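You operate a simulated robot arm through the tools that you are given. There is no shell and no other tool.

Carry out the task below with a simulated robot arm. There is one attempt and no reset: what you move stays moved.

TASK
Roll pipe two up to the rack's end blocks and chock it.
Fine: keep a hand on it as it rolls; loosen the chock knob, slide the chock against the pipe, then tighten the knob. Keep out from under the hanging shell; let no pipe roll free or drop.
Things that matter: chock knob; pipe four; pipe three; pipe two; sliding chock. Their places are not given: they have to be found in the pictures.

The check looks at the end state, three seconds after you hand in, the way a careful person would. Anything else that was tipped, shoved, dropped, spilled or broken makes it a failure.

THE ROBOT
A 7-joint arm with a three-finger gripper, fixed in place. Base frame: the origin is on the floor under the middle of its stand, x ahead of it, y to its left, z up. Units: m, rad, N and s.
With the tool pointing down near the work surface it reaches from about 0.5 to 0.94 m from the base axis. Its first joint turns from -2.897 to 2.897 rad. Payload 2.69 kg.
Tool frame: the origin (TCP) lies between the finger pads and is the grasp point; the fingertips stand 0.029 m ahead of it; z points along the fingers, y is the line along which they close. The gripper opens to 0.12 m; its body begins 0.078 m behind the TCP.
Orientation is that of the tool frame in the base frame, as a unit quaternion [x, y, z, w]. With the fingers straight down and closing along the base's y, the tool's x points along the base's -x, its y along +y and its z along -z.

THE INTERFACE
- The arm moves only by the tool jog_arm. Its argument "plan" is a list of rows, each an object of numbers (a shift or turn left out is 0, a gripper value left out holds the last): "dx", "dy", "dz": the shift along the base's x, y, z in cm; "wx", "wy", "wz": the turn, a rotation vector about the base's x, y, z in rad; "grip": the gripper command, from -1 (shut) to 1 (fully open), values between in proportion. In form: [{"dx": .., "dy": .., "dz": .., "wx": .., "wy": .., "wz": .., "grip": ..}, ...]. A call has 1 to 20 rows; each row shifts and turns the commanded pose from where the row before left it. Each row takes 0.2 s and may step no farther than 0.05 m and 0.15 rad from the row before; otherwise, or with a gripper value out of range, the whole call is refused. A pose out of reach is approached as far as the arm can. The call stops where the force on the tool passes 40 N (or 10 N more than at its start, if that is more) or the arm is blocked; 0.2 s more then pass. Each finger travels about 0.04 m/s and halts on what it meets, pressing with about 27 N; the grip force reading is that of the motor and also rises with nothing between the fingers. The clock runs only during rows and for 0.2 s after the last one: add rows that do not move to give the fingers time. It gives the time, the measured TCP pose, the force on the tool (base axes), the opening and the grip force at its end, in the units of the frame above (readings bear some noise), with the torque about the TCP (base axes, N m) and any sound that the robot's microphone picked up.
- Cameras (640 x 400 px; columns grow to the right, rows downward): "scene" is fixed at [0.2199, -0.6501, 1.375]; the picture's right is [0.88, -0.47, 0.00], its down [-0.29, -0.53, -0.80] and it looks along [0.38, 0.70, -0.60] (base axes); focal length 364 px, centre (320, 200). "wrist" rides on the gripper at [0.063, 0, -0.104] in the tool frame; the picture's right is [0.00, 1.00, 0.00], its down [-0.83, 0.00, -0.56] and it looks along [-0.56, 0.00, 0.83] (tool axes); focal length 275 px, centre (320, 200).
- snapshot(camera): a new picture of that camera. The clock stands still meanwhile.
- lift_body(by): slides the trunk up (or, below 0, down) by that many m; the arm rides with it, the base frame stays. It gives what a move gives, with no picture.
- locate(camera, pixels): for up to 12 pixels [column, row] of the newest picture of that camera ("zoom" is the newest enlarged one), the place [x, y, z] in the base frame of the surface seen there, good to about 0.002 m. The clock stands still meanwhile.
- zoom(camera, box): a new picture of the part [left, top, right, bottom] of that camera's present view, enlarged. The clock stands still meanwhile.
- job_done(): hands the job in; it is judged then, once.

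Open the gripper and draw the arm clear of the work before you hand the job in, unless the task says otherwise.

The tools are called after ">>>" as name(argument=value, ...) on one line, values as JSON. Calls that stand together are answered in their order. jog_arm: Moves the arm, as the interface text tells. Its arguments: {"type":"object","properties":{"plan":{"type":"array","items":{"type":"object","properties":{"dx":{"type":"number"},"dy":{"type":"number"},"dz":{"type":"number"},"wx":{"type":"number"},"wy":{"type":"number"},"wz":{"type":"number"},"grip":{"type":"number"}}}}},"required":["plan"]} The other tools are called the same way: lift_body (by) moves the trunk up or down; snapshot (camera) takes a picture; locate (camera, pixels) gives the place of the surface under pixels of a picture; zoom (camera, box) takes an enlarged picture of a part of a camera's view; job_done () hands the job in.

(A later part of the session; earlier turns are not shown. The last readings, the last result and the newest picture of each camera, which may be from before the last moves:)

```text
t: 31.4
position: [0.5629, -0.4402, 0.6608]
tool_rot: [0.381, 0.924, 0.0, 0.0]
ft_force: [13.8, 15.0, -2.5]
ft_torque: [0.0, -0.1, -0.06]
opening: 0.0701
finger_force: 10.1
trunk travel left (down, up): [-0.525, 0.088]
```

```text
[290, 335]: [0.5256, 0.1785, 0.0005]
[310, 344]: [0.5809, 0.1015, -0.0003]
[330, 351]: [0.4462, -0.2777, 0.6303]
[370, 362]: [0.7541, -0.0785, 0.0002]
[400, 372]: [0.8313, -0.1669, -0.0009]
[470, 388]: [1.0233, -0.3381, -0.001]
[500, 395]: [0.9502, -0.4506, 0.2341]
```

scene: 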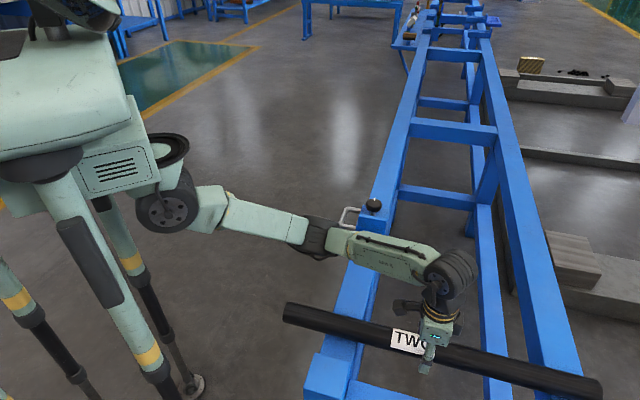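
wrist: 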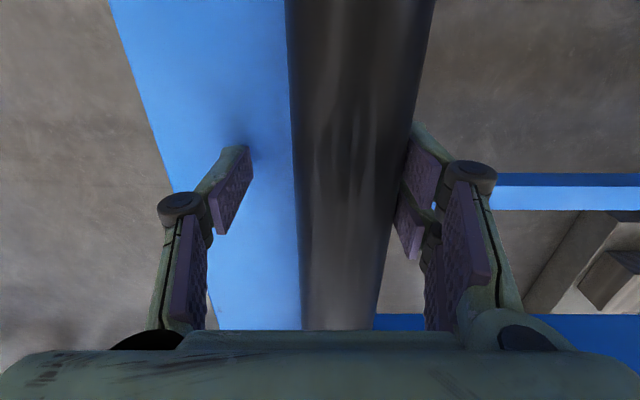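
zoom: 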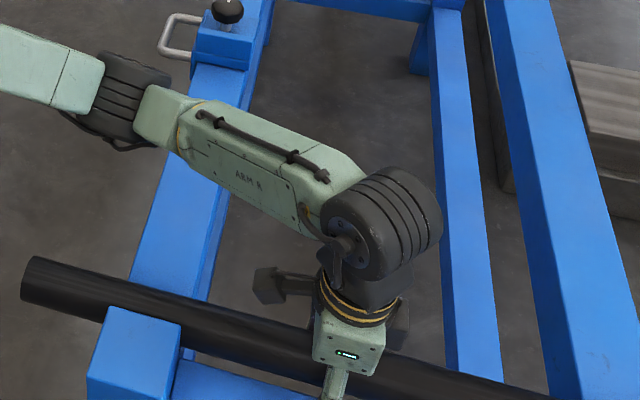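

The wrist picks hint at a slight possible skew, so I measure points along the pipe in the zoom picture more carefully, plus a fresh full scene picture for the far end.

>>> snapshot(camera="scene")

>>> locate(camera="zoom", pixels=[[60, 268], [60, 275], [60, 282], [60, 290], [230, 310], [230, 318], [230, 326], [230, 334], [430, 362], [430, 370], [430, 378], [480, 380]])

>>> locate(camera="scene", pixels=[[495, 388], [495, 391], [495, 394], [495, 397], [510, 391], [510, 394], [510, 398], [322, 354], [333, 357], [344, 360], [312, 355], [350, 363]])

```text
taken
```

scene: 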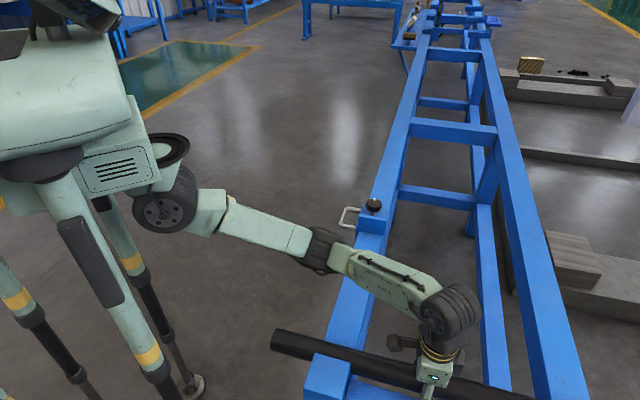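

```text
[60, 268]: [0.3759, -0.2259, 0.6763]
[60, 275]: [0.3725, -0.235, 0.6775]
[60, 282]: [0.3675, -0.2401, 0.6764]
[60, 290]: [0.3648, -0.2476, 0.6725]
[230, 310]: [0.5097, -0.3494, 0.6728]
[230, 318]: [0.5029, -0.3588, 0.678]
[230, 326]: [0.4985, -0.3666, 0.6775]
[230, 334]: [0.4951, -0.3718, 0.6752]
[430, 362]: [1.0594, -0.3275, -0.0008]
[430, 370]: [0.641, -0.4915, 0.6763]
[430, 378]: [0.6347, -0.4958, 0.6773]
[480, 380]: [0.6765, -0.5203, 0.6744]
```

```text
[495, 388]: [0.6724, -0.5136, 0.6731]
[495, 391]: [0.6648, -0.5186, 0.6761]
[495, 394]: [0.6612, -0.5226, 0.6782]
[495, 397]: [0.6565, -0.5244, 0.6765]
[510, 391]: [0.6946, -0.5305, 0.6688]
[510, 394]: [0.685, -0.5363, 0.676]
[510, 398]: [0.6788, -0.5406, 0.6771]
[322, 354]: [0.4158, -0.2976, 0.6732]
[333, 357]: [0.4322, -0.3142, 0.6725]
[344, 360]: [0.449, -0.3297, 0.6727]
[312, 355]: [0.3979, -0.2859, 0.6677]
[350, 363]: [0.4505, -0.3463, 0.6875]
```

All sections give the axis at u≈0.098, i.e. touching the block faces (0.0745) square on. I open the fingers slowly, keeping the arm still, then look.

>>> jog_arm(plan=[{"grip": 0.2}, {"grip": 0.2}, {"grip": 0.5}, {"grip": 0.5}, {"grip": 1.0}, {"grip": 1.0}, {"grip": 1.0}])

>>> snapshot(camera="wrist")

```text
t: 33.0
position: [0.5629, -0.4425, 0.6606]
tool_rot: [0.383, 0.924, -0.001, -0.001]
ft_force: [-0.1, -0.9, 0.3]
ft_torque: [0.01, 0.02, 0.01]
opening: 0.1199
finger_force: 0.1
trunk travel left (down, up): [-0.525, 0.088]
```

```text
taken
```

wrist: 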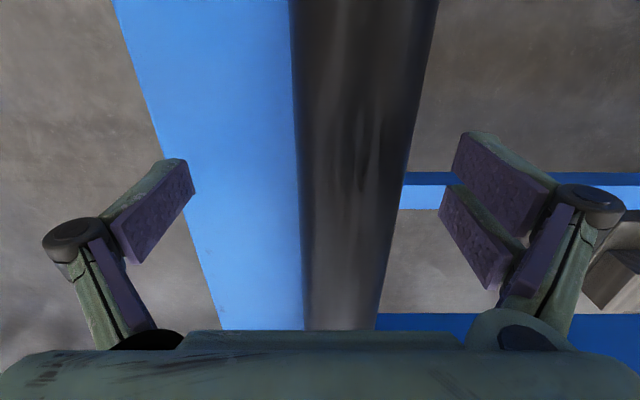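

The fingers are open and the pipe looks unmoved. I check its position and lift straight up clear of it.

>>> locate(camera="wrist", pixels=[[363, 20], [358, 100], [353, 180], [347, 260], [342, 310]])

>>> jog_arm(plan=[{"dz": 1.5}, {"dz": 2.5}, {"dz": 3}, {"dz": 4}, {"dz": 4}, {"dz": 4}])

>>> snapshot(camera="wrist")

>>> snapshot(camera="scene")

```text
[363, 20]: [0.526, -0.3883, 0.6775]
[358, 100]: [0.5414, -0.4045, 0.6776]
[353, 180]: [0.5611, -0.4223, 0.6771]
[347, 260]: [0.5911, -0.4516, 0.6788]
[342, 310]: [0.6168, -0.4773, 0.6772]
```

```text
t: 34.4
position: [0.5585, -0.4384, 0.8511]
tool_rot: [0.384, 0.924, 0.0, 0.0]
ft_force: [0.1, 0.4, 0.4]
ft_torque: [0.03, 0.02, 0.01]
opening: 0.1199
finger_force: 0.1
trunk travel left (down, up): [-0.525, 0.088]
```

```text
taken
```

wrist: 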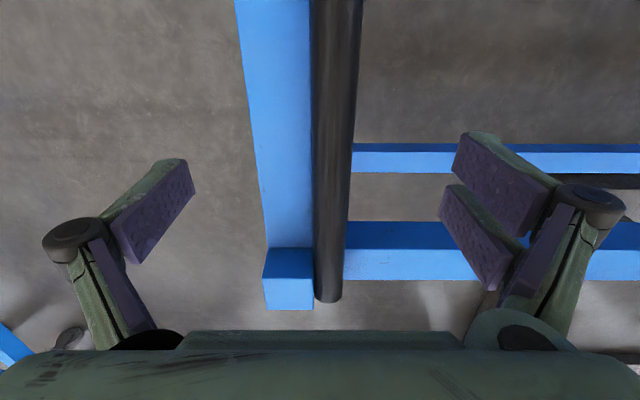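

```text
taken
```

scene: 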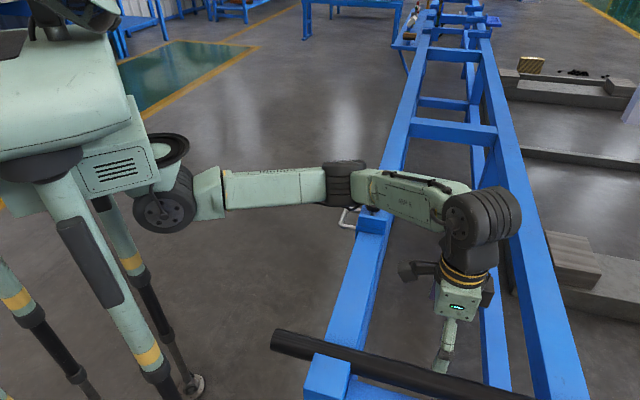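

Pipe TWO sits against the far block too (block edge at column 313, pipe edge at 314). Now I fly to above the chock knob at (0.776, 0.041), turning the tool so the fingers will close across the rail.

>>> jog_arm(plan=[{"dx": 1.81, "dy": 3.99, "wz": -0.131}, {"dx": 1.81, "dy": 3.99, "wz": -0.131}, {"dx": 1.81, "dy": 3.99, "wz": -0.131}, {"dx": 1.81, "dy": 3.99, "wz": -0.131}, {"dx": 1.81, "dy": 3.99, "wz": -0.131}, {"dx": 1.81, "dy": 3.99, "wz": -0.131}, {"dx": 1.81, "dy": 3.99, "wz": -0.131}, {"dx": 1.81, "dy": 3.99, "wz": -0.131}, {"dx": 1.81, "dy": 3.99, "wz": -0.131}, {"dx": 1.81, "dy": 3.99, "wz": -0.131}, {"dx": 1.81, "dy": 3.99, "wz": -0.131}, {"dx": 1.81, "dy": 3.99, "wz": -0.131}])

>>> snapshot(camera="wrist")

>>> snapshot(camera="scene")

```text
t: 37.0
position: [0.781, 0.0387, 0.8515]
tool_rot: [0.924, 0.381, 0.0, -0.001]
ft_force: [0.3, 0.0, 0.0]
ft_torque: [-0.01, 0.04, 0.0]
opening: 0.1199
finger_force: 0.0
trunk travel left (down, up): [-0.525, 0.088]
```

```text
taken
```

wrist: 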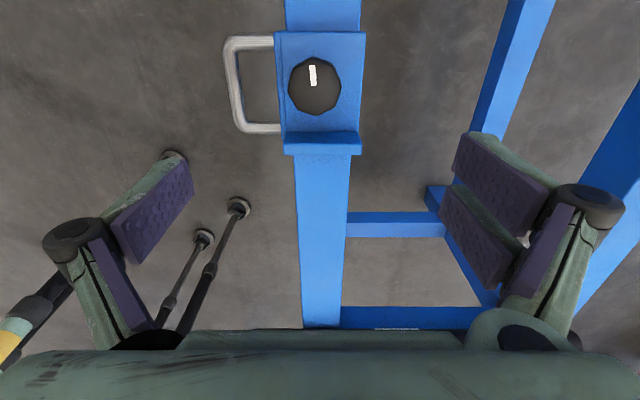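

```text
taken
```

scene: 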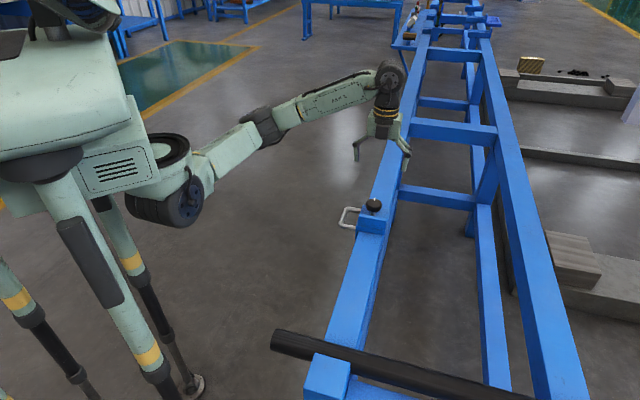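

A clear top view of the chock: knob at (314,87) with the white mark pointing away along the rail. I zoom in and measure it.

>>> zoom(camera="wrist", box=[200, 0, 440, 150])

>>> locate(camera="zoom", pixels=[[305, 230], [240, 230], [370, 230], [305, 165], [305, 290], [210, 120], [420, 120], [215, 330], [415, 330], [310, 385], [230, 365], [400, 365]])

>>> locate(camera="wrist", pixels=[[312, 66], [312, 84], [235, 60], [255, 42], [255, 128], [238, 110], [285, 50], [355, 50], [300, 200], [345, 200], [290, 120], [350, 120]])

```text
2.67 times, centred on (320, 75) of wrist
```

zoom: 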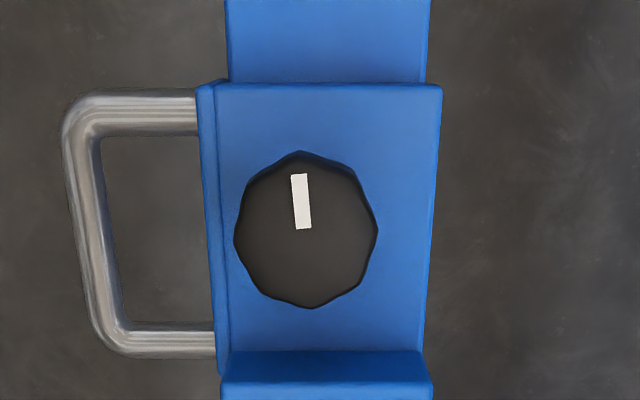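

```text
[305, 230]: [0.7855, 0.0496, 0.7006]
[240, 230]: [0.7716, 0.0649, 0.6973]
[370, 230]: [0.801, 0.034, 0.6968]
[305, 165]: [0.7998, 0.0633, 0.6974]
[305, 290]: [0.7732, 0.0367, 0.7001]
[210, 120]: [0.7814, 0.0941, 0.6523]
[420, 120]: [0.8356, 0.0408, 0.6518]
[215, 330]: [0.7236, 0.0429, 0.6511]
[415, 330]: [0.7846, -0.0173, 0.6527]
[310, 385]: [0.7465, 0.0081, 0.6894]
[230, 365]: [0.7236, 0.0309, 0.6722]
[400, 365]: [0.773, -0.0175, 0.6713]
```

```text
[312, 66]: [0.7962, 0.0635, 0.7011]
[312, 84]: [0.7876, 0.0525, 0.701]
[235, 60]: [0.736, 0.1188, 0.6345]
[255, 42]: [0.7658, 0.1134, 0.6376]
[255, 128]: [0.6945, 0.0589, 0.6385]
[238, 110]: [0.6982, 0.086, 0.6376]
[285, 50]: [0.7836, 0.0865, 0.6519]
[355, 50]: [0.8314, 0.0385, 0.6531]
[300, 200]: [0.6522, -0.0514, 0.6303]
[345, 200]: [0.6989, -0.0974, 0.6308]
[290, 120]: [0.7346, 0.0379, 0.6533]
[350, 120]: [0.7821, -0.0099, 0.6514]
```

Knob centre is about (0.786, 0.050), radius ≈0.021, top z=0.701; the plate top is 0.652 and the bumper's rear face is 0.057 m from the knob centre. I centre over it, lower to 0.77 and look again.

>>> jog_arm(plan=[{"dx": 0.54, "dy": 1.1}, {"dz": -3}, {"dz": -3}, {"dz": -2}, {}])

>>> snapshot(camera="wrist")

```text
t: 38.2
position: [0.7853, 0.0466, 0.7708]
tool_rot: [0.925, 0.381, 0.001, -0.001]
ft_force: [-0.5, -0.8, 0.0]
ft_torque: [0.0, -0.01, -0.02]
opening: 0.1199
finger_force: 0.0
trunk travel left (down, up): [-0.525, 0.088]
```

```text
taken
```

wrist: 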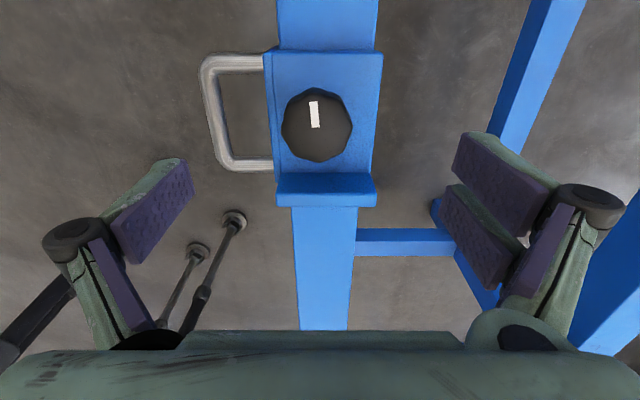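

>>> zoom(camera="wrist", box=[240, 60, 400, 160])

>>> locate(camera="zoom", pixels=[[175, 255], [440, 255], [300, 115], [310, 395], [300, 170], [310, 260], [310, 320], [400, 130], [200, 350]])

```text
4.00 times, centred on (320, 110) of wrist
```

zoom: 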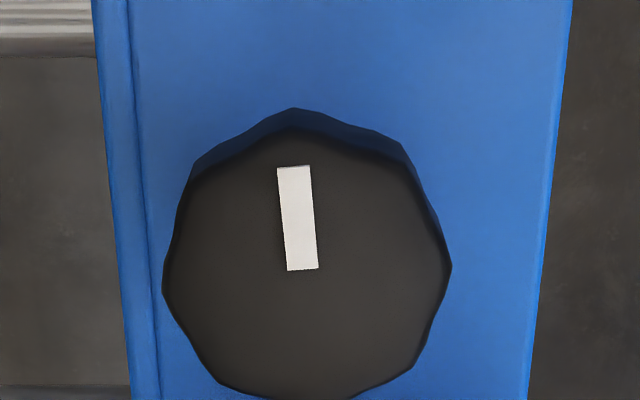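

```text
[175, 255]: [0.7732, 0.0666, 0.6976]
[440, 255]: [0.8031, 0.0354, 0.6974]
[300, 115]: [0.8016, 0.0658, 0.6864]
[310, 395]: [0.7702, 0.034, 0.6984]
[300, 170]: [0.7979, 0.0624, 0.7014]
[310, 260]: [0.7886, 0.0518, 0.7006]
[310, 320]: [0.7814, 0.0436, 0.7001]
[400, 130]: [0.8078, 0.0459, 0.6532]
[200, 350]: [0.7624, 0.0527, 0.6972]
```

Knob centre refined to (0.787, 0.050), diameter ≈0.044. I centre the tool and lower the open fingers around it, with tips well above the plate.

>>> jog_arm(plan=[{"dx": 0.15, "dy": 0.37}, {"dz": -2}, {"dz": -2}, {"dz": -1.5}, {"dz": -1.1}, {}])

>>> snapshot(camera="wrist")

>>> zoom(camera="scene", box=[300, 140, 460, 240])

```text
t: 39.6
position: [0.7857, 0.0515, 0.7044]
tool_rot: [0.925, 0.381, 0.0, 0.001]
ft_force: [-0.6, 0.3, 0.0]
ft_torque: [-0.01, 0.0, 0.03]
opening: 0.1202
finger_force: 0.1
trunk travel left (down, up): [-0.525, 0.088]
```

```text
taken
```

wrist: 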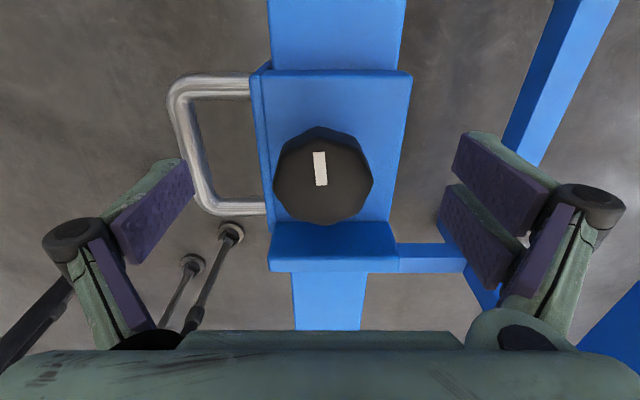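

```text
4.00 times, centred on (380, 190) of scene
```

zoom: 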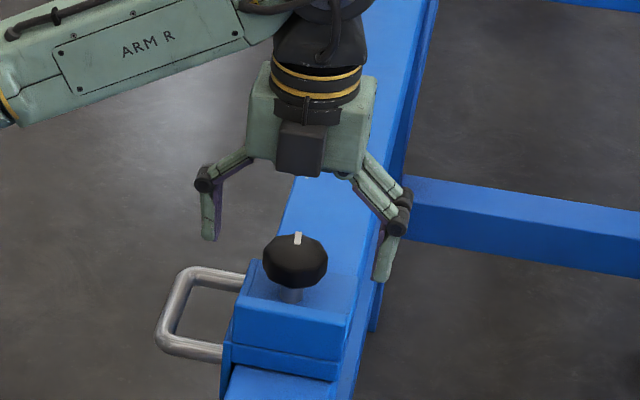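

The fingers straddle the knob with the knob centred (323,176). I close on it.

>>> jog_arm(plan=[{"grip": 0.2}, {"grip": 0.0}, {"grip": -0.3}, {"grip": -0.6}, {"grip": -0.6}, {"grip": -0.6}, {"grip": -0.6}])

>>> snapshot(camera="wrist")

>>> zoom(camera="scene", box=[300, 140, 460, 240])

```text
t: 41.2
position: [0.7864, 0.0509, 0.7049]
tool_rot: [0.925, 0.381, 0.0, 0.001]
ft_force: [8.3, -7.0, 1.0]
ft_torque: [-0.23, -0.37, 0.06]
opening: 0.047
finger_force: 31.8
trunk travel left (down, up): [-0.525, 0.088]
```

```text
taken
```

wrist: 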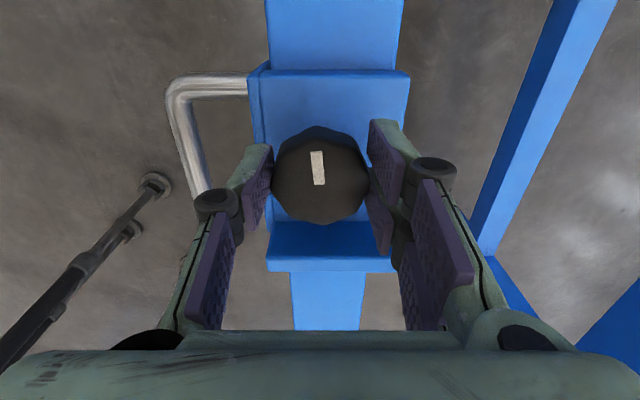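

```text
4.00 times, centred on (380, 190) of scene
```

zoom: 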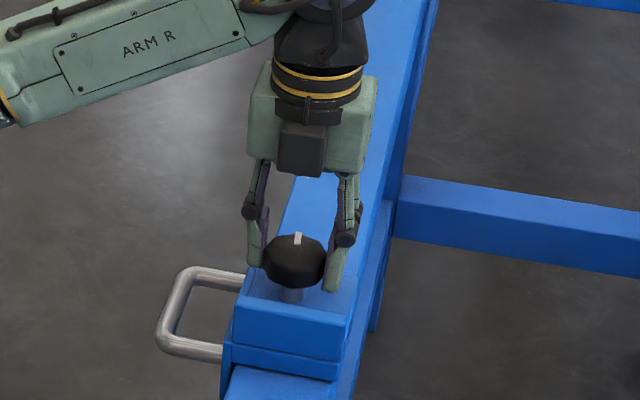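

The knob is gripped (opening 0.047, 32 N) with a small side load of 11 N toward +v; I shift 1 mm to relieve it and begin turning counter-clockwise to loosen.

>>> jog_arm(plan=[{"dx": 0.1, "dy": -0.1}, {"wz": 0.08}, {"wz": 0.08}, {"wz": 0.08}, {"wz": 0.08}])

>>> snapshot(camera="wrist")

```text
t: 42.4
position: [0.7858, 0.052, 0.7054]
tool_rot: [0.851, 0.525, -0.001, -0.001]
ft_force: [-17.3, 13.1, 8.4]
ft_torque: [0.21, 0.74, -0.11]
opening: 0.0472
finger_force: 45.6
trunk travel left (down, up): [-0.525, 0.088]
```

```text
taken
```

wrist: 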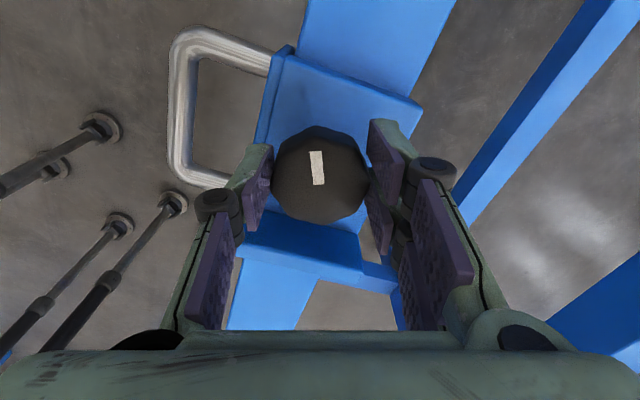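

The knob turns with the tool (mark fixed relative to the fingers) with little torque; my shift overshot slightly, giving a 22 N side load. I correct back by under 1 mm while checking the reading.

>>> jog_arm(plan=[{"dx": -0.05, "dy": 0.05}, {}])

```text
t: 43.0
position: [0.7856, 0.0529, 0.7039]
tool_rot: [0.851, 0.524, -0.001, -0.001]
ft_force: [-15.6, 15.8, 4.2]
ft_torque: [0.2, 0.46, -0.08]
opening: 0.047
finger_force: 44.8
trunk travel left (down, up): [-0.525, 0.088]
```

The side load persists because commands continue from the last command; I shift about 2 mm back to unload it, then keep turning.

>>> jog_arm(plan=[{"dx": -0.1, "dy": 0.12}, {}, {"wz": 0.08}, {"wz": 0.08}, {"wz": 0.08}, {}])

>>> snapshot(camera="wrist")

```text
t: 44.4
position: [0.7847, 0.052, 0.7051]
tool_rot: [0.783, 0.622, -0.001, -0.001]
ft_force: [-13.4, 8.7, 3.1]
ft_torque: [0.43, 0.14, -0.08]
opening: 0.0468
finger_force: 45.0
trunk travel left (down, up): [-0.525, 0.088]
```

```text
taken
```

wrist: 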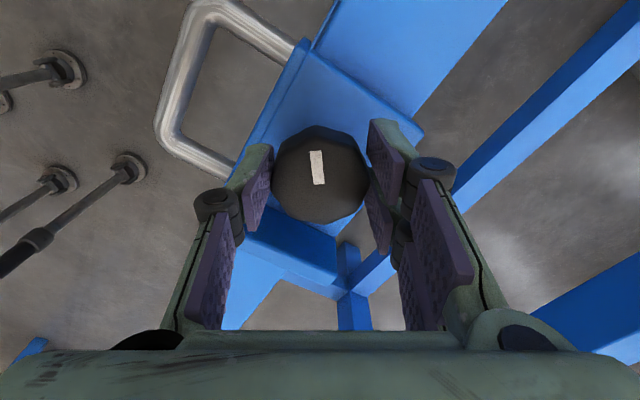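

The knob keeps turning with almost no torque. I relieve a little more side load and continue counter-clockwise.

>>> jog_arm(plan=[{"dx": -0.08, "dy": 0.05, "wz": 0.08}, {"wz": 0.08}, {"wz": 0.08}, {"wz": 0.08}, {"wz": 0.08}, {"wz": 0.08}, {}])

>>> snapshot(camera="wrist")

```text
t: 46.0
position: [0.7839, 0.0538, 0.7046]
tool_rot: [0.613, 0.79, -0.001, -0.001]
ft_force: [-28.2, -1.3, -2.9]
ft_torque: [-0.97, 0.45, -0.1]
opening: 0.0471
finger_force: 45.1
trunk travel left (down, up): [-0.525, 0.088]
```

```text
taken
```

wrist: 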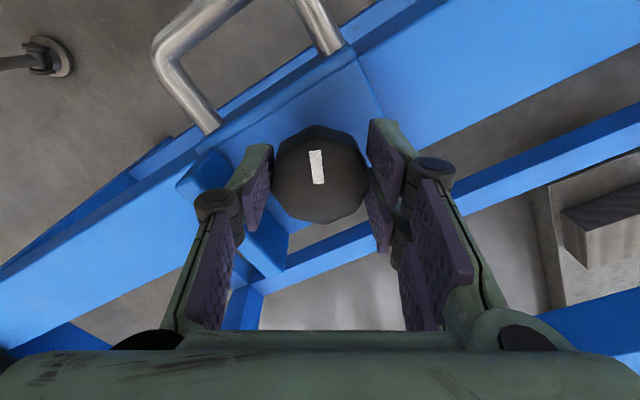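

Turned about 1.04 rad; side load has grown to 28 N along −x. I unload it with a 2 mm shift and read the response.

>>> jog_arm(plan=[{"dx": -0.1}, {"dx": -0.1}, {}, {}])

```text
t: 47.0
position: [0.782, 0.0525, 0.7046]
tool_rot: [0.614, 0.789, 0.001, 0.002]
ft_force: [10.6, -15.6, 2.9]
ft_torque: [0.57, -0.39, 0.02]
opening: 0.0471
finger_force: 45.2
trunk travel left (down, up): [-0.525, 0.088]
```

The stiffness is about 19 N/mm. I fine-correct by half a millimetre and keep turning.

>>> jog_arm(plan=[{"dx": 0.05, "dy": -0.07}, {}, {"wz": 0.08}, {"wz": 0.08}, {"wz": 0.08}, {"wz": 0.08}, {}])

>>> snapshot(camera="wrist")

```text
t: 48.6
position: [0.7821, 0.0519, 0.7043]
tool_rot: [0.48, 0.877, -0.001, -0.003]
ft_force: [-23.3, -13.9, 6.6]
ft_torque: [-0.44, 0.53, -0.11]
opening: 0.0467
finger_force: 45.4
trunk travel left (down, up): [-0.525, 0.088]
```

```text
taken
```

wrist: 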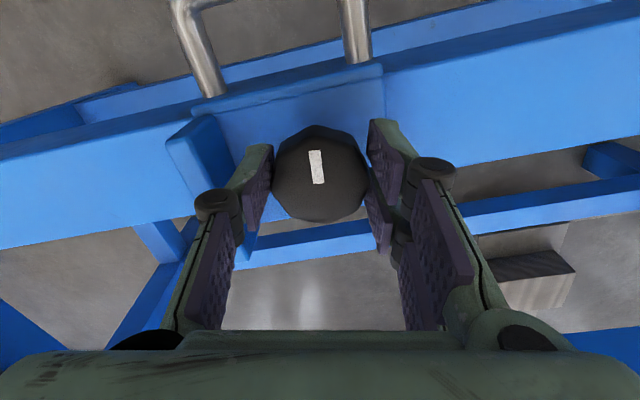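

Turned 1.36 rad so far; the bumper stays clear of the single finger. I correct the side load again and turn on.

>>> jog_arm(plan=[{"dx": -0.1, "dy": -0.06}, {"wz": 0.08}, {"wz": 0.08, "dx": -0.02, "dy": -0.03}, {"wz": 0.08}, {"wz": 0.08, "dx": -0.02, "dy": -0.03}, {"wz": 0.08}, {}])

>>> snapshot(camera="wrist")

```text
t: 50.2
position: [0.7802, 0.0501, 0.7055]
tool_rot: [0.298, 0.955, -0.001, 0.0]
ft_force: [-19.4, -19.8, 2.5]
ft_torque: [0.17, 1.14, -0.09]
opening: 0.0466
finger_force: 44.9
trunk travel left (down, up): [-0.525, 0.088]
```

```text
taken
```

wrist: 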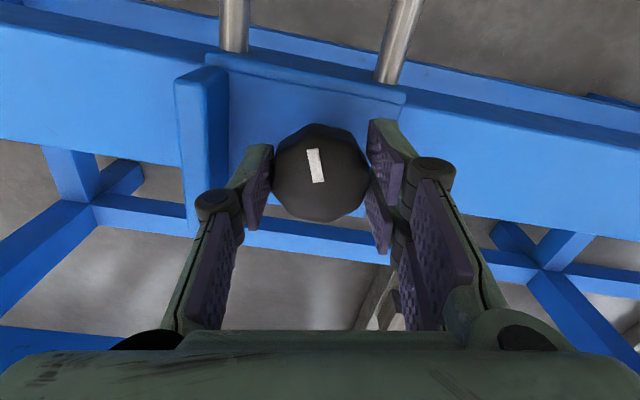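

Turned 1.75 rad in total. I check with the picture whether the chock has already moved along the rail.

>>> locate(camera="wrist", pixels=[[190, 120], [205, 90], [222, 130], [240, 85], [395, 110], [240, 20], [400, 20], [320, 200], [318, 165], [100, 100], [500, 150], [380, 105]])

>>> zoom(camera="scene", box=[300, 140, 460, 240])

```text
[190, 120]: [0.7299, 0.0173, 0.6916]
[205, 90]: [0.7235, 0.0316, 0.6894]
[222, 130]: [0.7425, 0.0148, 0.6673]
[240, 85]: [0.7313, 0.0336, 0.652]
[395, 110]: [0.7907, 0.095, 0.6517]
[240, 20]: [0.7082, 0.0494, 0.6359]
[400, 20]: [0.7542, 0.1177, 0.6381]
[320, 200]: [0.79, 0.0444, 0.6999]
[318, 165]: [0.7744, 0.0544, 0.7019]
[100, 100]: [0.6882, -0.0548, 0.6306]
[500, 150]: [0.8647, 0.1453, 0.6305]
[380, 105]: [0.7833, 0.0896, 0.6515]
```

```text
4.00 times, centred on (380, 190) of scene
```

zoom: 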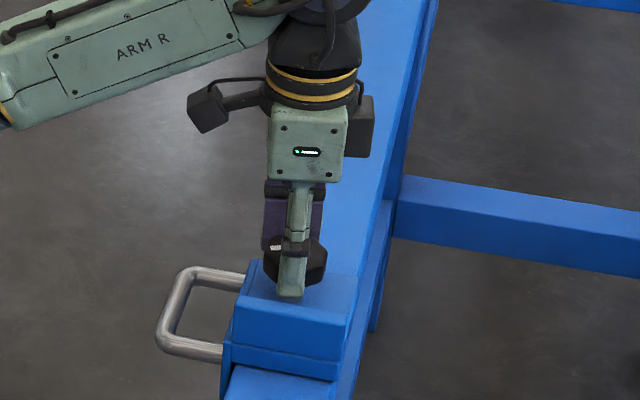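

The chock has not moved (bumper rear still at u≈0.535). I try a gentle pull along −u to see whether it is loose now.

>>> jog_arm(plan=[{"dx": -0.2, "dy": -0.2}, {"dx": -0.2, "dy": -0.2}, {}])

>>> snapshot(camera="wrist")

```text
t: 51.0
position: [0.7782, 0.0484, 0.7052]
tool_rot: [0.294, 0.956, 0.001, 0.001]
ft_force: [2.1, 1.5, 2.6]
ft_torque: [-0.33, -1.1, 0.05]
opening: 0.0466
finger_force: 45.7
trunk travel left (down, up): [-0.525, 0.088]
```

```text
taken
```

wrist: 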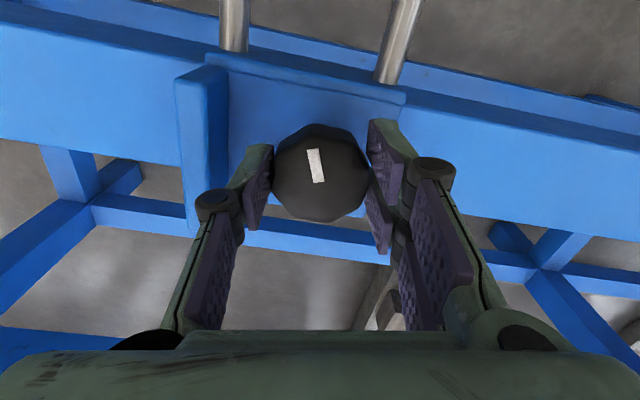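

The side load is now nearly zero. I pull a further 6 mm along −u to feel whether the chock follows.

>>> jog_arm(plan=[{"dx": -0.2, "dy": -0.2}, {"dx": -0.2, "dy": -0.2}, {}])

>>> locate(camera="wrist", pixels=[[205, 90], [222, 130], [240, 20], [400, 20], [395, 110]])

>>> snapshot(camera="wrist")

```text
t: 51.8
position: [0.7745, 0.043, 0.7047]
tool_rot: [0.296, 0.955, 0.0, 0.0]
ft_force: [1.8, 2.9, 8.3]
ft_torque: [-0.3, -0.56, 0.04]
opening: 0.0467
finger_force: 45.2
trunk travel left (down, up): [-0.525, 0.088]
```

```text
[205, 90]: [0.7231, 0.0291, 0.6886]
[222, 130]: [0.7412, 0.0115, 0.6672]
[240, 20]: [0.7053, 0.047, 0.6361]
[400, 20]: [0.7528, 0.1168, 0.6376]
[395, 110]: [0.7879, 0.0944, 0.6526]
```

```text
taken
```

wrist: 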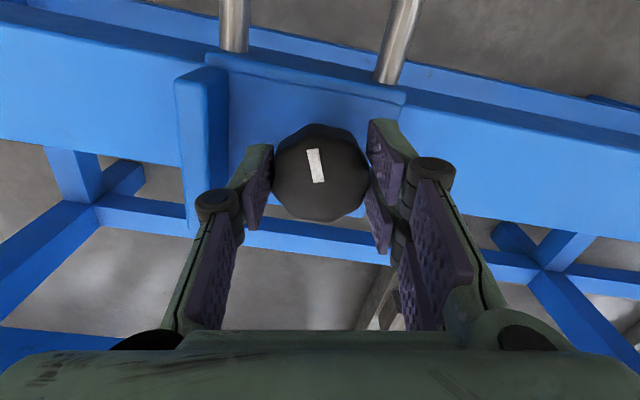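

The tool and chock moved together with only about 3 N, so the knob is loose and the chock slides. I drag it along −u in short stretches, watching lateral force.

>>> jog_arm(plan=[{"dx": -0.4, "dy": -0.4}, {"dx": -0.5, "dy": -0.5}, {"dx": -0.5, "dy": -0.5}, {"dx": -0.5, "dy": -0.5}, {"dx": -0.5, "dy": -0.5}, {"dx": -0.5, "dy": -0.5}, {"dx": -0.5, "dy": -0.5}, {"dx": -0.5, "dy": -0.5}, {}])

>>> snapshot(camera="scene")

>>> snapshot(camera="wrist")

```text
t: 53.8
position: [0.7322, 0.0032, 0.705]
tool_rot: [0.297, 0.955, 0.0, 0.001]
ft_force: [-3.8, 2.9, 3.0]
ft_torque: [0.95, 0.91, 0.03]
opening: 0.0466
finger_force: 45.0
trunk travel left (down, up): [-0.525, 0.088]
```

```text
taken
```

scene: 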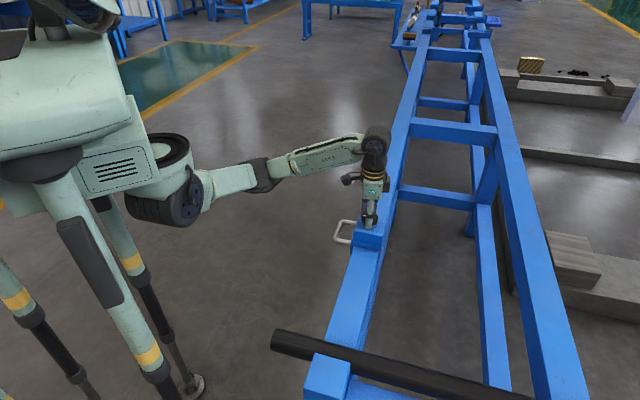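

```text
taken
```

wrist: 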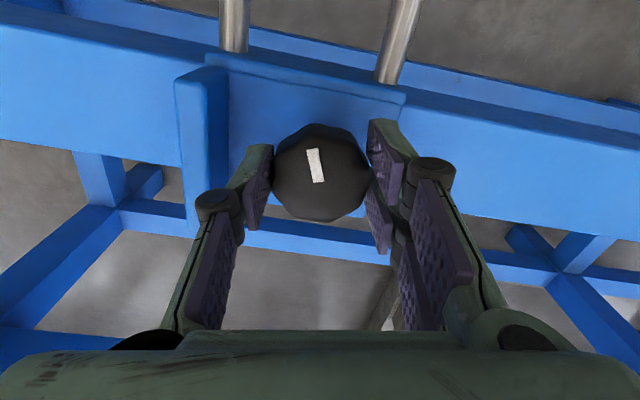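

The chock follows (handle now at (345,232) in the scene) with only a few newtons. I keep dragging it.

>>> jog_arm(plan=[{"dx": -0.5, "dy": -0.5}, {"dx": -0.6, "dy": -0.6}, {"dx": -0.6, "dy": -0.6}, {"dx": -0.6, "dy": -0.6}, {"dx": -0.6, "dy": -0.6}, {"dx": -0.6, "dy": -0.6}, {"dx": -0.6, "dy": -0.6}, {"dx": -0.6, "dy": -0.6}, {"dx": -0.6, "dy": -0.6}, {"dx": -0.6, "dy": -0.6}, {"dx": -0.6, "dy": -0.6}, {"dx": -0.5, "dy": -0.5}, {}])

>>> snapshot(camera="scene")

```text
t: 56.6
position: [0.6634, -0.0664, 0.7042]
tool_rot: [0.296, 0.955, 0.0, 0.0]
ft_force: [12.8, -9.6, 5.9]
ft_torque: [0.44, 0.34, 0.0]
opening: 0.0465
finger_force: 44.7
trunk travel left (down, up): [-0.525, 0.088]
```

```text
taken
```

scene: 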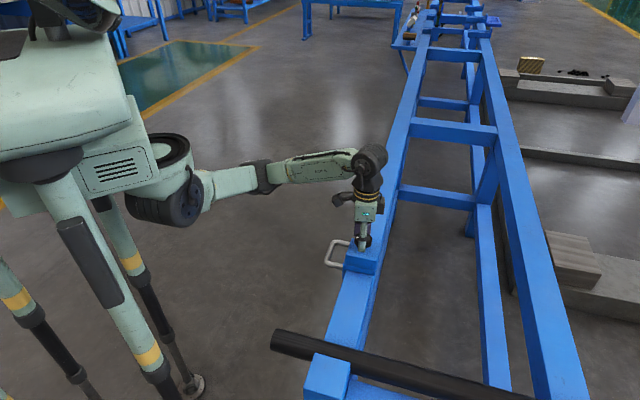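

Lateral force has built to 16 N toward +v, so I correct by about 1 mm across and continue (u≈0.422 now).

>>> jog_arm(plan=[{"dx": -0.43, "dy": -0.57}, {"dx": -0.6, "dy": -0.6}, {"dx": -0.6, "dy": -0.6}, {"dx": -0.6, "dy": -0.6}, {"dx": -0.6, "dy": -0.6}, {"dx": -0.6, "dy": -0.6}, {"dx": -0.6, "dy": -0.6}, {"dx": -0.6, "dy": -0.6}, {"dx": -0.6, "dy": -0.6}, {"dx": -0.6, "dy": -0.6}, {"dx": -0.5, "dy": -0.5}, {}])

>>> snapshot(camera="scene")

>>> snapshot(camera="wrist")

```text
t: 59.2
position: [0.6005, -0.1297, 0.7059]
tool_rot: [0.295, 0.955, 0.0, 0.0]
ft_force: [-5.1, 7.8, 16.9]
ft_torque: [-0.3, -0.35, 0.03]
opening: 0.0465
finger_force: 45.1
trunk travel left (down, up): [-0.525, 0.088]
```

```text
taken
```

scene: 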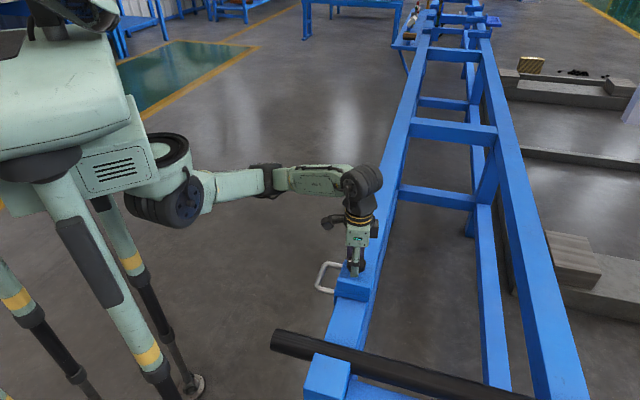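

```text
taken
```

wrist: 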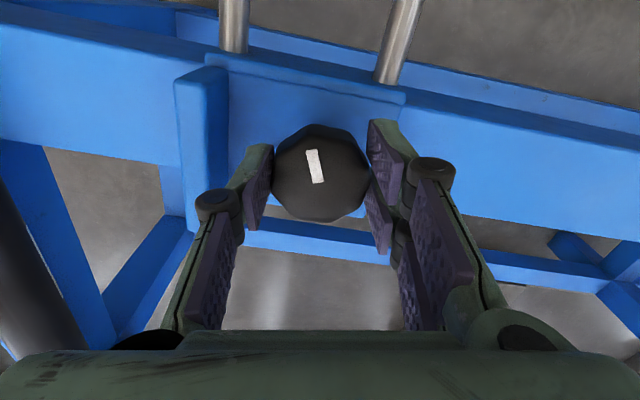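

The pipe now shows at left of the wrist view; u≈0.333, with about 14 cm to go. I lift half a millimetre to relieve the 17 N vertical load, correct sideways slightly, and continue.

>>> jog_arm(plan=[{"dx": -0.52, "dy": -0.48, "dz": 0.06}, {"dx": -0.6, "dy": -0.6}, {"dx": -0.6, "dy": -0.6}, {"dx": -0.6, "dy": -0.6}, {"dx": -0.6, "dy": -0.6}, {"dx": -0.6, "dy": -0.6}, {"dx": -0.6, "dy": -0.6}, {"dx": -0.6, "dy": -0.6}, {"dx": -0.5, "dy": -0.5}, {"dx": -0.4, "dy": -0.4}, {}])

>>> snapshot(camera="scene")

>>> snapshot(camera="wrist")

```text
t: 61.6
position: [0.5447, -0.1854, 0.7051]
tool_rot: [0.296, 0.955, -0.001, -0.001]
ft_force: [-11.3, 13.3, -9.1]
ft_torque: [-0.07, -0.49, 0.02]
opening: 0.0465
finger_force: 45.2
trunk travel left (down, up): [-0.525, 0.088]
```

```text
taken
```

scene: 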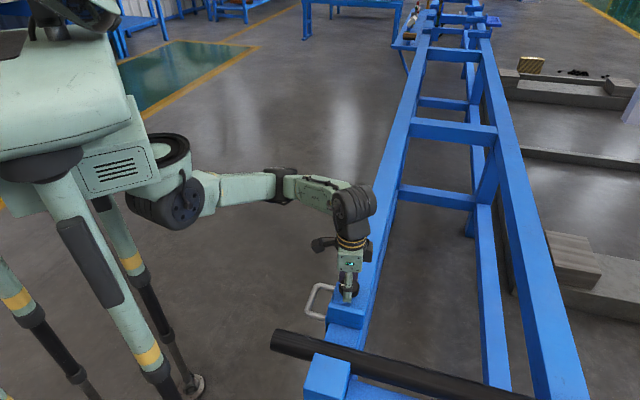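

```text
taken
```

wrist: 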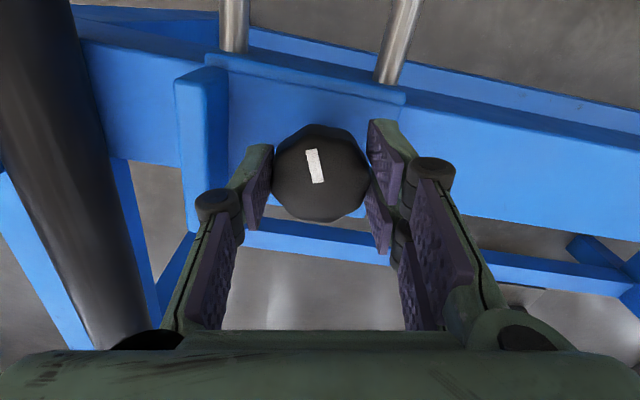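

The bumper is now close to the pipe: bumper left edge at (176,110), pipe right edge about (100,150). I measure the remaining gap.

>>> locate(camera="wrist", pixels=[[180, 90], [180, 120], [190, 120], [30, 100], [60, 150], [80, 120], [50, 200], [205, 90], [120, 120], [85, 280]])

>>> locate(camera="scene", pixels=[[340, 318], [345, 324], [335, 308], [350, 300], [350, 348], [340, 345], [300, 338], [400, 362], [325, 330], [355, 330]])

```text
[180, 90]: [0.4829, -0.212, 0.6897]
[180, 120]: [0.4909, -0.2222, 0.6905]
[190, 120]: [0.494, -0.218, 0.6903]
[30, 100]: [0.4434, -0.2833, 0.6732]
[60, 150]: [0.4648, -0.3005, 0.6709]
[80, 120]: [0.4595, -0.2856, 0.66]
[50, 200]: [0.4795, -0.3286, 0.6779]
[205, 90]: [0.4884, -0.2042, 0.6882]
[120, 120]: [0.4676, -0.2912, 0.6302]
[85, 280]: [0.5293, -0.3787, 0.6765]
```

```text
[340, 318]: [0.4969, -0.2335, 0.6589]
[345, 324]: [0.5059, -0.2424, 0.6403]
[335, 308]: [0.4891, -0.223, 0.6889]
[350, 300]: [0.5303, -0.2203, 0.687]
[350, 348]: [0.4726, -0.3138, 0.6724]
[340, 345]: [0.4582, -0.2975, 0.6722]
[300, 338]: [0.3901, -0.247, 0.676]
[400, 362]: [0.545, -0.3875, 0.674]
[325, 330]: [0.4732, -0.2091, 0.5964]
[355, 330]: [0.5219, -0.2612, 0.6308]
```

The gap between bumper face (u≈0.186) and pipe surface (u≈0.1215) is about 6.4 cm. I move on 5.5 cm with small corrections, then will creep.

>>> jog_arm(plan=[{"dx": -0.52, "dy": -0.38, "dz": -0.03}, {"dx": -0.5, "dy": -0.5}, {"dx": -0.5, "dy": -0.5}, {"dx": -0.5, "dy": -0.5}, {"dx": -0.5, "dy": -0.5}, {"dx": -0.4, "dy": -0.4}, {"dx": -0.4, "dy": -0.4}, {"dx": -0.3, "dy": -0.3}, {"dx": -0.2, "dy": -0.2}, {}])

>>> snapshot(camera="wrist")

>>> zoom(camera="scene", box=[240, 260, 440, 385])

```text
t: 63.8
position: [0.5073, -0.2229, 0.705]
tool_rot: [0.296, 0.955, 0.0, -0.001]
ft_force: [-6.2, 8.6, -29.0]
ft_torque: [0.44, 0.32, -0.03]
opening: 0.0466
finger_force: 44.7
trunk travel left (down, up): [-0.525, 0.088]
```

```text
taken
```

wrist: 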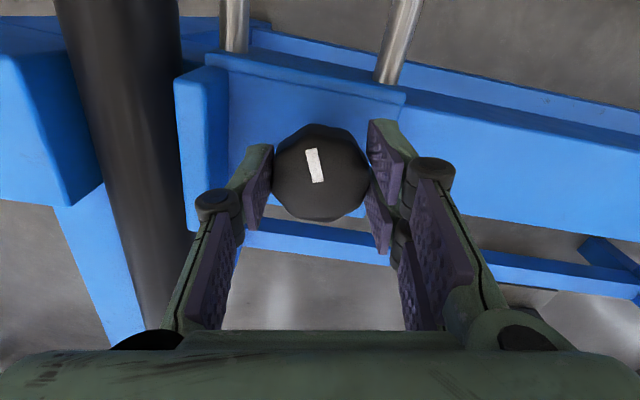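

```text
3.20 times, centred on (340, 322) of scene
```

zoom: 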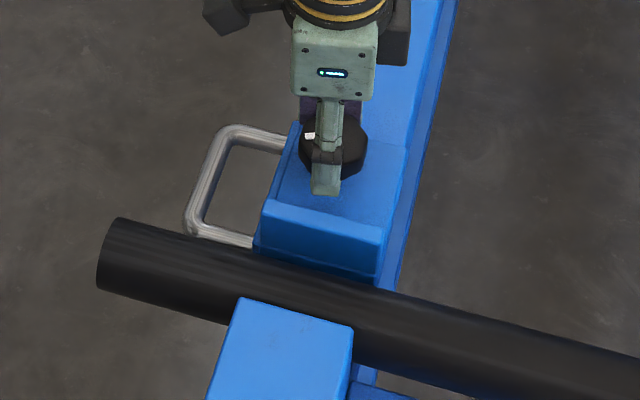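

About 1.1 cm is left (u≈0.201). Vertical load is −29 N, so I lower 0.6 mm, then creep to contact.

>>> jog_arm(plan=[{"dz": -0.06}, {}, {"dx": -0.1, "dy": -0.1}, {"dx": -0.1, "dy": -0.1}, {"dx": -0.1, "dy": -0.1}, {"dx": -0.1, "dy": -0.1}, {"dx": -0.1, "dy": -0.1}, {}])

```text
t: 65.6
position: [0.5037, -0.2291, 0.705]
tool_rot: [0.296, 0.955, -0.002, 0.0]
ft_force: [2.3, 1.8, 0.8]
ft_torque: [0.42, 0.38, -0.01]
opening: 0.0468
finger_force: 44.9
trunk travel left (down, up): [-0.525, 0.088]
```

Loads are near zero at u≈0.194. I keep creeping for contact with the pipe.

>>> jog_arm(plan=[{"dx": -0.1, "dy": -0.1}, {"dx": -0.1, "dy": -0.1}, {"dx": -0.1, "dy": -0.1}, {}])

>>> snapshot(camera="wrist")

>>> zoom(camera="scene", box=[240, 260, 440, 385])

```text
t: 66.6
position: [0.4995, -0.2313, 0.7045]
tool_rot: [0.295, 0.955, 0.0, 0.002]
ft_force: [4.9, 0.3, 17.8]
ft_torque: [-0.24, -0.25, 0.01]
opening: 0.0465
finger_force: 44.6
trunk travel left (down, up): [-0.525, 0.088]
```

```text
taken
```

wrist: 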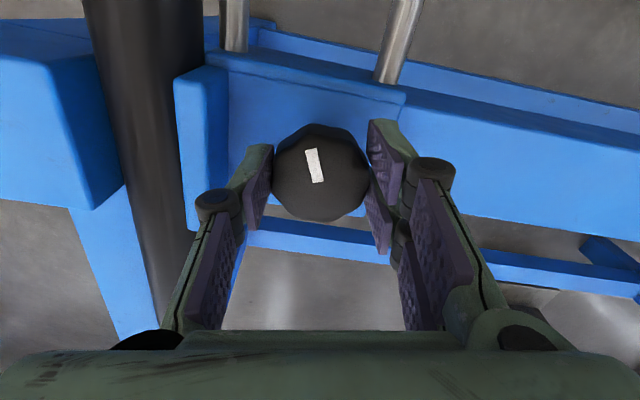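

```text
3.20 times, centred on (340, 322) of scene
```

zoom: 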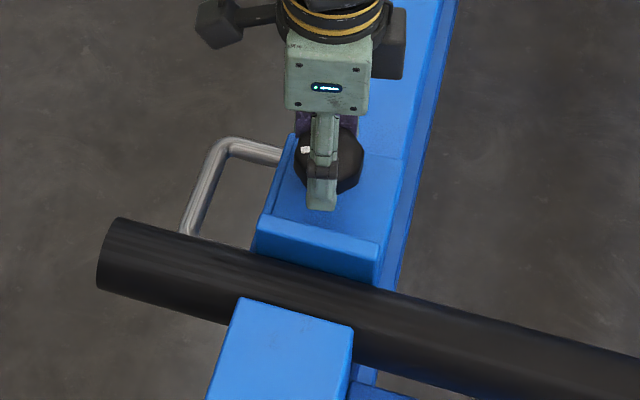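

u≈0.190 and the bumper is nearly at the pipe. I creep a few more millimetres watching for the along-rail reaction.

>>> jog_arm(plan=[{"dz": 0.03}, {"dx": -0.08, "dy": -0.08}, {"dx": -0.08, "dy": -0.08}, {}])

>>> snapshot(camera="wrist")

>>> locate(camera="wrist", pixels=[[178, 85], [178, 110], [185, 90], [150, 100], [160, 150], [165, 200], [175, 140], [205, 90], [224, 130]])

```text
t: 67.6
position: [0.4996, -0.2317, 0.7039]
tool_rot: [0.294, 0.956, 0.001, 0.001]
ft_force: [20.3, 3.5, 18.9]
ft_torque: [0.63, -0.13, 0.06]
opening: 0.0464
finger_force: 44.4
trunk travel left (down, up): [-0.525, 0.088]
```

```text
taken
```

wrist: 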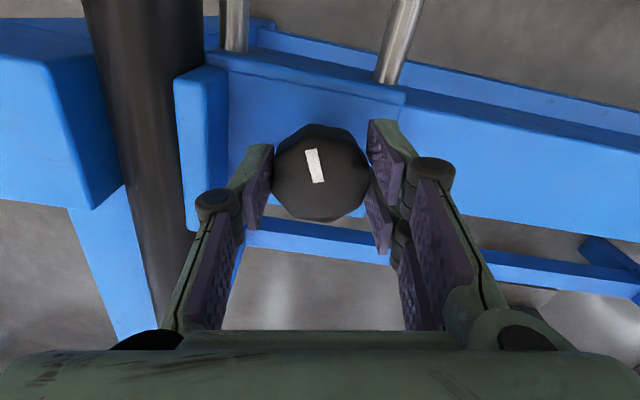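

```text
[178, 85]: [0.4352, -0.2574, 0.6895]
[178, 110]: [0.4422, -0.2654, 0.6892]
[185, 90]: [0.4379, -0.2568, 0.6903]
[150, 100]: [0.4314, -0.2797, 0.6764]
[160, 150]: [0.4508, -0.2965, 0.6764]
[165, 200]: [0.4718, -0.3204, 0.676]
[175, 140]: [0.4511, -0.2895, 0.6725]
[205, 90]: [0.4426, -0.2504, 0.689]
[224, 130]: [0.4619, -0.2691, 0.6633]
```

The tool stopped advancing and a 17 N reaction along +u appeared: the bumper touches the pipe (rear face u≈0.136, thickness ≈0.015). Keeping this pressure, I begin tightening clockwise in small steps.

>>> jog_arm(plan=[{"dx": 0.03, "dy": -0.03, "dz": 0.04}, {"wz": -0.08}, {"wz": -0.08}, {"wz": -0.08}, {}])

```text
t: 68.8
position: [0.4995, -0.2313, 0.7052]
tool_rot: [0.407, 0.913, 0.002, 0.002]
ft_force: [32.8, 20.3, 8.5]
ft_torque: [-0.21, -1.26, 0.14]
opening: 0.0465
finger_force: 44.2
trunk travel left (down, up): [-0.525, 0.088]
```

The along-rail force rose to 37 N as the grip axis shifts while turning. I ease back about 1.4 mm and add a small compensation per step while turning on clockwise.

>>> jog_arm(plan=[{"dx": 0.12, "dy": 0.05}, {"wz": -0.08, "dx": 0.02, "dy": 0.025}, {"wz": -0.08, "dx": 0.02, "dy": 0.025}, {"wz": -0.08, "dx": 0.025, "dy": 0.02}, {}])

```text
t: 70.0
position: [0.5006, -0.23, 0.7049]
tool_rot: [0.514, 0.858, 0.002, -0.001]
ft_force: [22.2, 18.3, 5.5]
ft_torque: [0.02, -1.34, 0.13]
opening: 0.0466
finger_force: 45.3
trunk travel left (down, up): [-0.525, 0.088]
```

Pressure is 29 N along the rail, sideways only 3 N. I continue clockwise with the same tracking.

>>> jog_arm(plan=[{"dx": 0.04, "dy": 0.04}, {"wz": -0.08, "dx": 0.025, "dy": 0.02}, {"wz": -0.08, "dx": 0.025, "dy": 0.02}, {"wz": -0.08, "dx": 0.03, "dy": 0.015}, {"wz": -0.08, "dx": 0.03, "dy": 0.01}, {}])

>>> snapshot(camera="wrist")

```text
t: 71.4
position: [0.5013, -0.2307, 0.7057]
tool_rot: [0.645, 0.765, 0.0, 0.0]
ft_force: [15.4, 17.7, 5.2]
ft_torque: [-0.35, -0.28, 0.04]
opening: 0.0467
finger_force: 45.2
trunk travel left (down, up): [-0.525, 0.088]
```

```text
taken
```

wrist: 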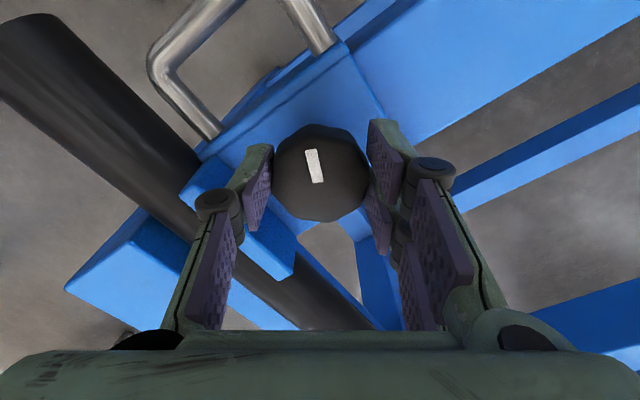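

The bumper stays against the pipe at (190,190)–(290,265) and the mark turns with the fingers. I go on clockwise.

>>> jog_arm(plan=[{"wz": -0.08, "dx": 0.03, "dy": 0.015}, {"wz": -0.08, "dx": 0.03, "dy": 0.01}, {"wz": -0.08, "dx": 0.03, "dy": 0.01}, {"wz": -0.08, "dx": 0.03, "dy": 0.005}, {}])

```text
t: 72.6
position: [0.5035, -0.2303, 0.7041]
tool_rot: [0.758, 0.653, 0.0, 0.0]
ft_force: [22.6, 13.5, 5.3]
ft_torque: [-0.13, -0.33, 0.09]
opening: 0.0463
finger_force: 45.1
trunk travel left (down, up): [-0.525, 0.088]
```

Still a steady 25 N along the rail; torque remains small. I continue clockwise.

>>> jog_arm(plan=[{"dx": 0.04, "dy": 0.0}, {"wz": -0.08, "dx": 0.03, "dy": 0.0}, {"wz": -0.08, "dx": 0.03, "dy": 0.0}, {"wz": -0.08, "dx": 0.03, "dy": -0.005}, {"wz": -0.08, "dx": 0.03, "dy": -0.01}, {}])

```text
t: 74.0
position: [0.504, -0.2302, 0.7045]
tool_rot: [0.852, 0.524, 0.0, -0.001]
ft_force: [17.1, 13.8, 0.1]
ft_torque: [0.06, -0.75, 0.01]
opening: 0.0466
finger_force: 44.9
trunk travel left (down, up): [-0.525, 0.088]
```

About 0.32 rad remains to the knob's original angle. I turn on in smaller groups, watching the torque for tightening.

>>> jog_arm(plan=[{"wz": -0.08, "dx": 0.03, "dy": -0.01}, {"wz": -0.08, "dx": 0.03, "dy": -0.01}, {"wz": -0.08, "dx": 0.03, "dy": -0.01}, {"wz": -0.08, "dx": 0.03, "dy": -0.01}, {}])

>>> snapshot(camera="wrist")

```text
t: 75.2
position: [0.5049, -0.2316, 0.7039]
tool_rot: [0.925, 0.381, -0.002, 0.001]
ft_force: [9.2, -6.2, 2.6]
ft_torque: [0.31, -0.65, 0.04]
opening: 0.0462
finger_force: 44.9
trunk travel left (down, up): [-0.525, 0.088]
```

```text
taken
```

wrist: 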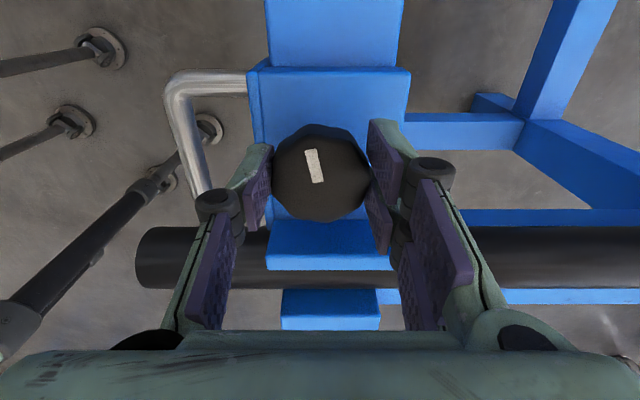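

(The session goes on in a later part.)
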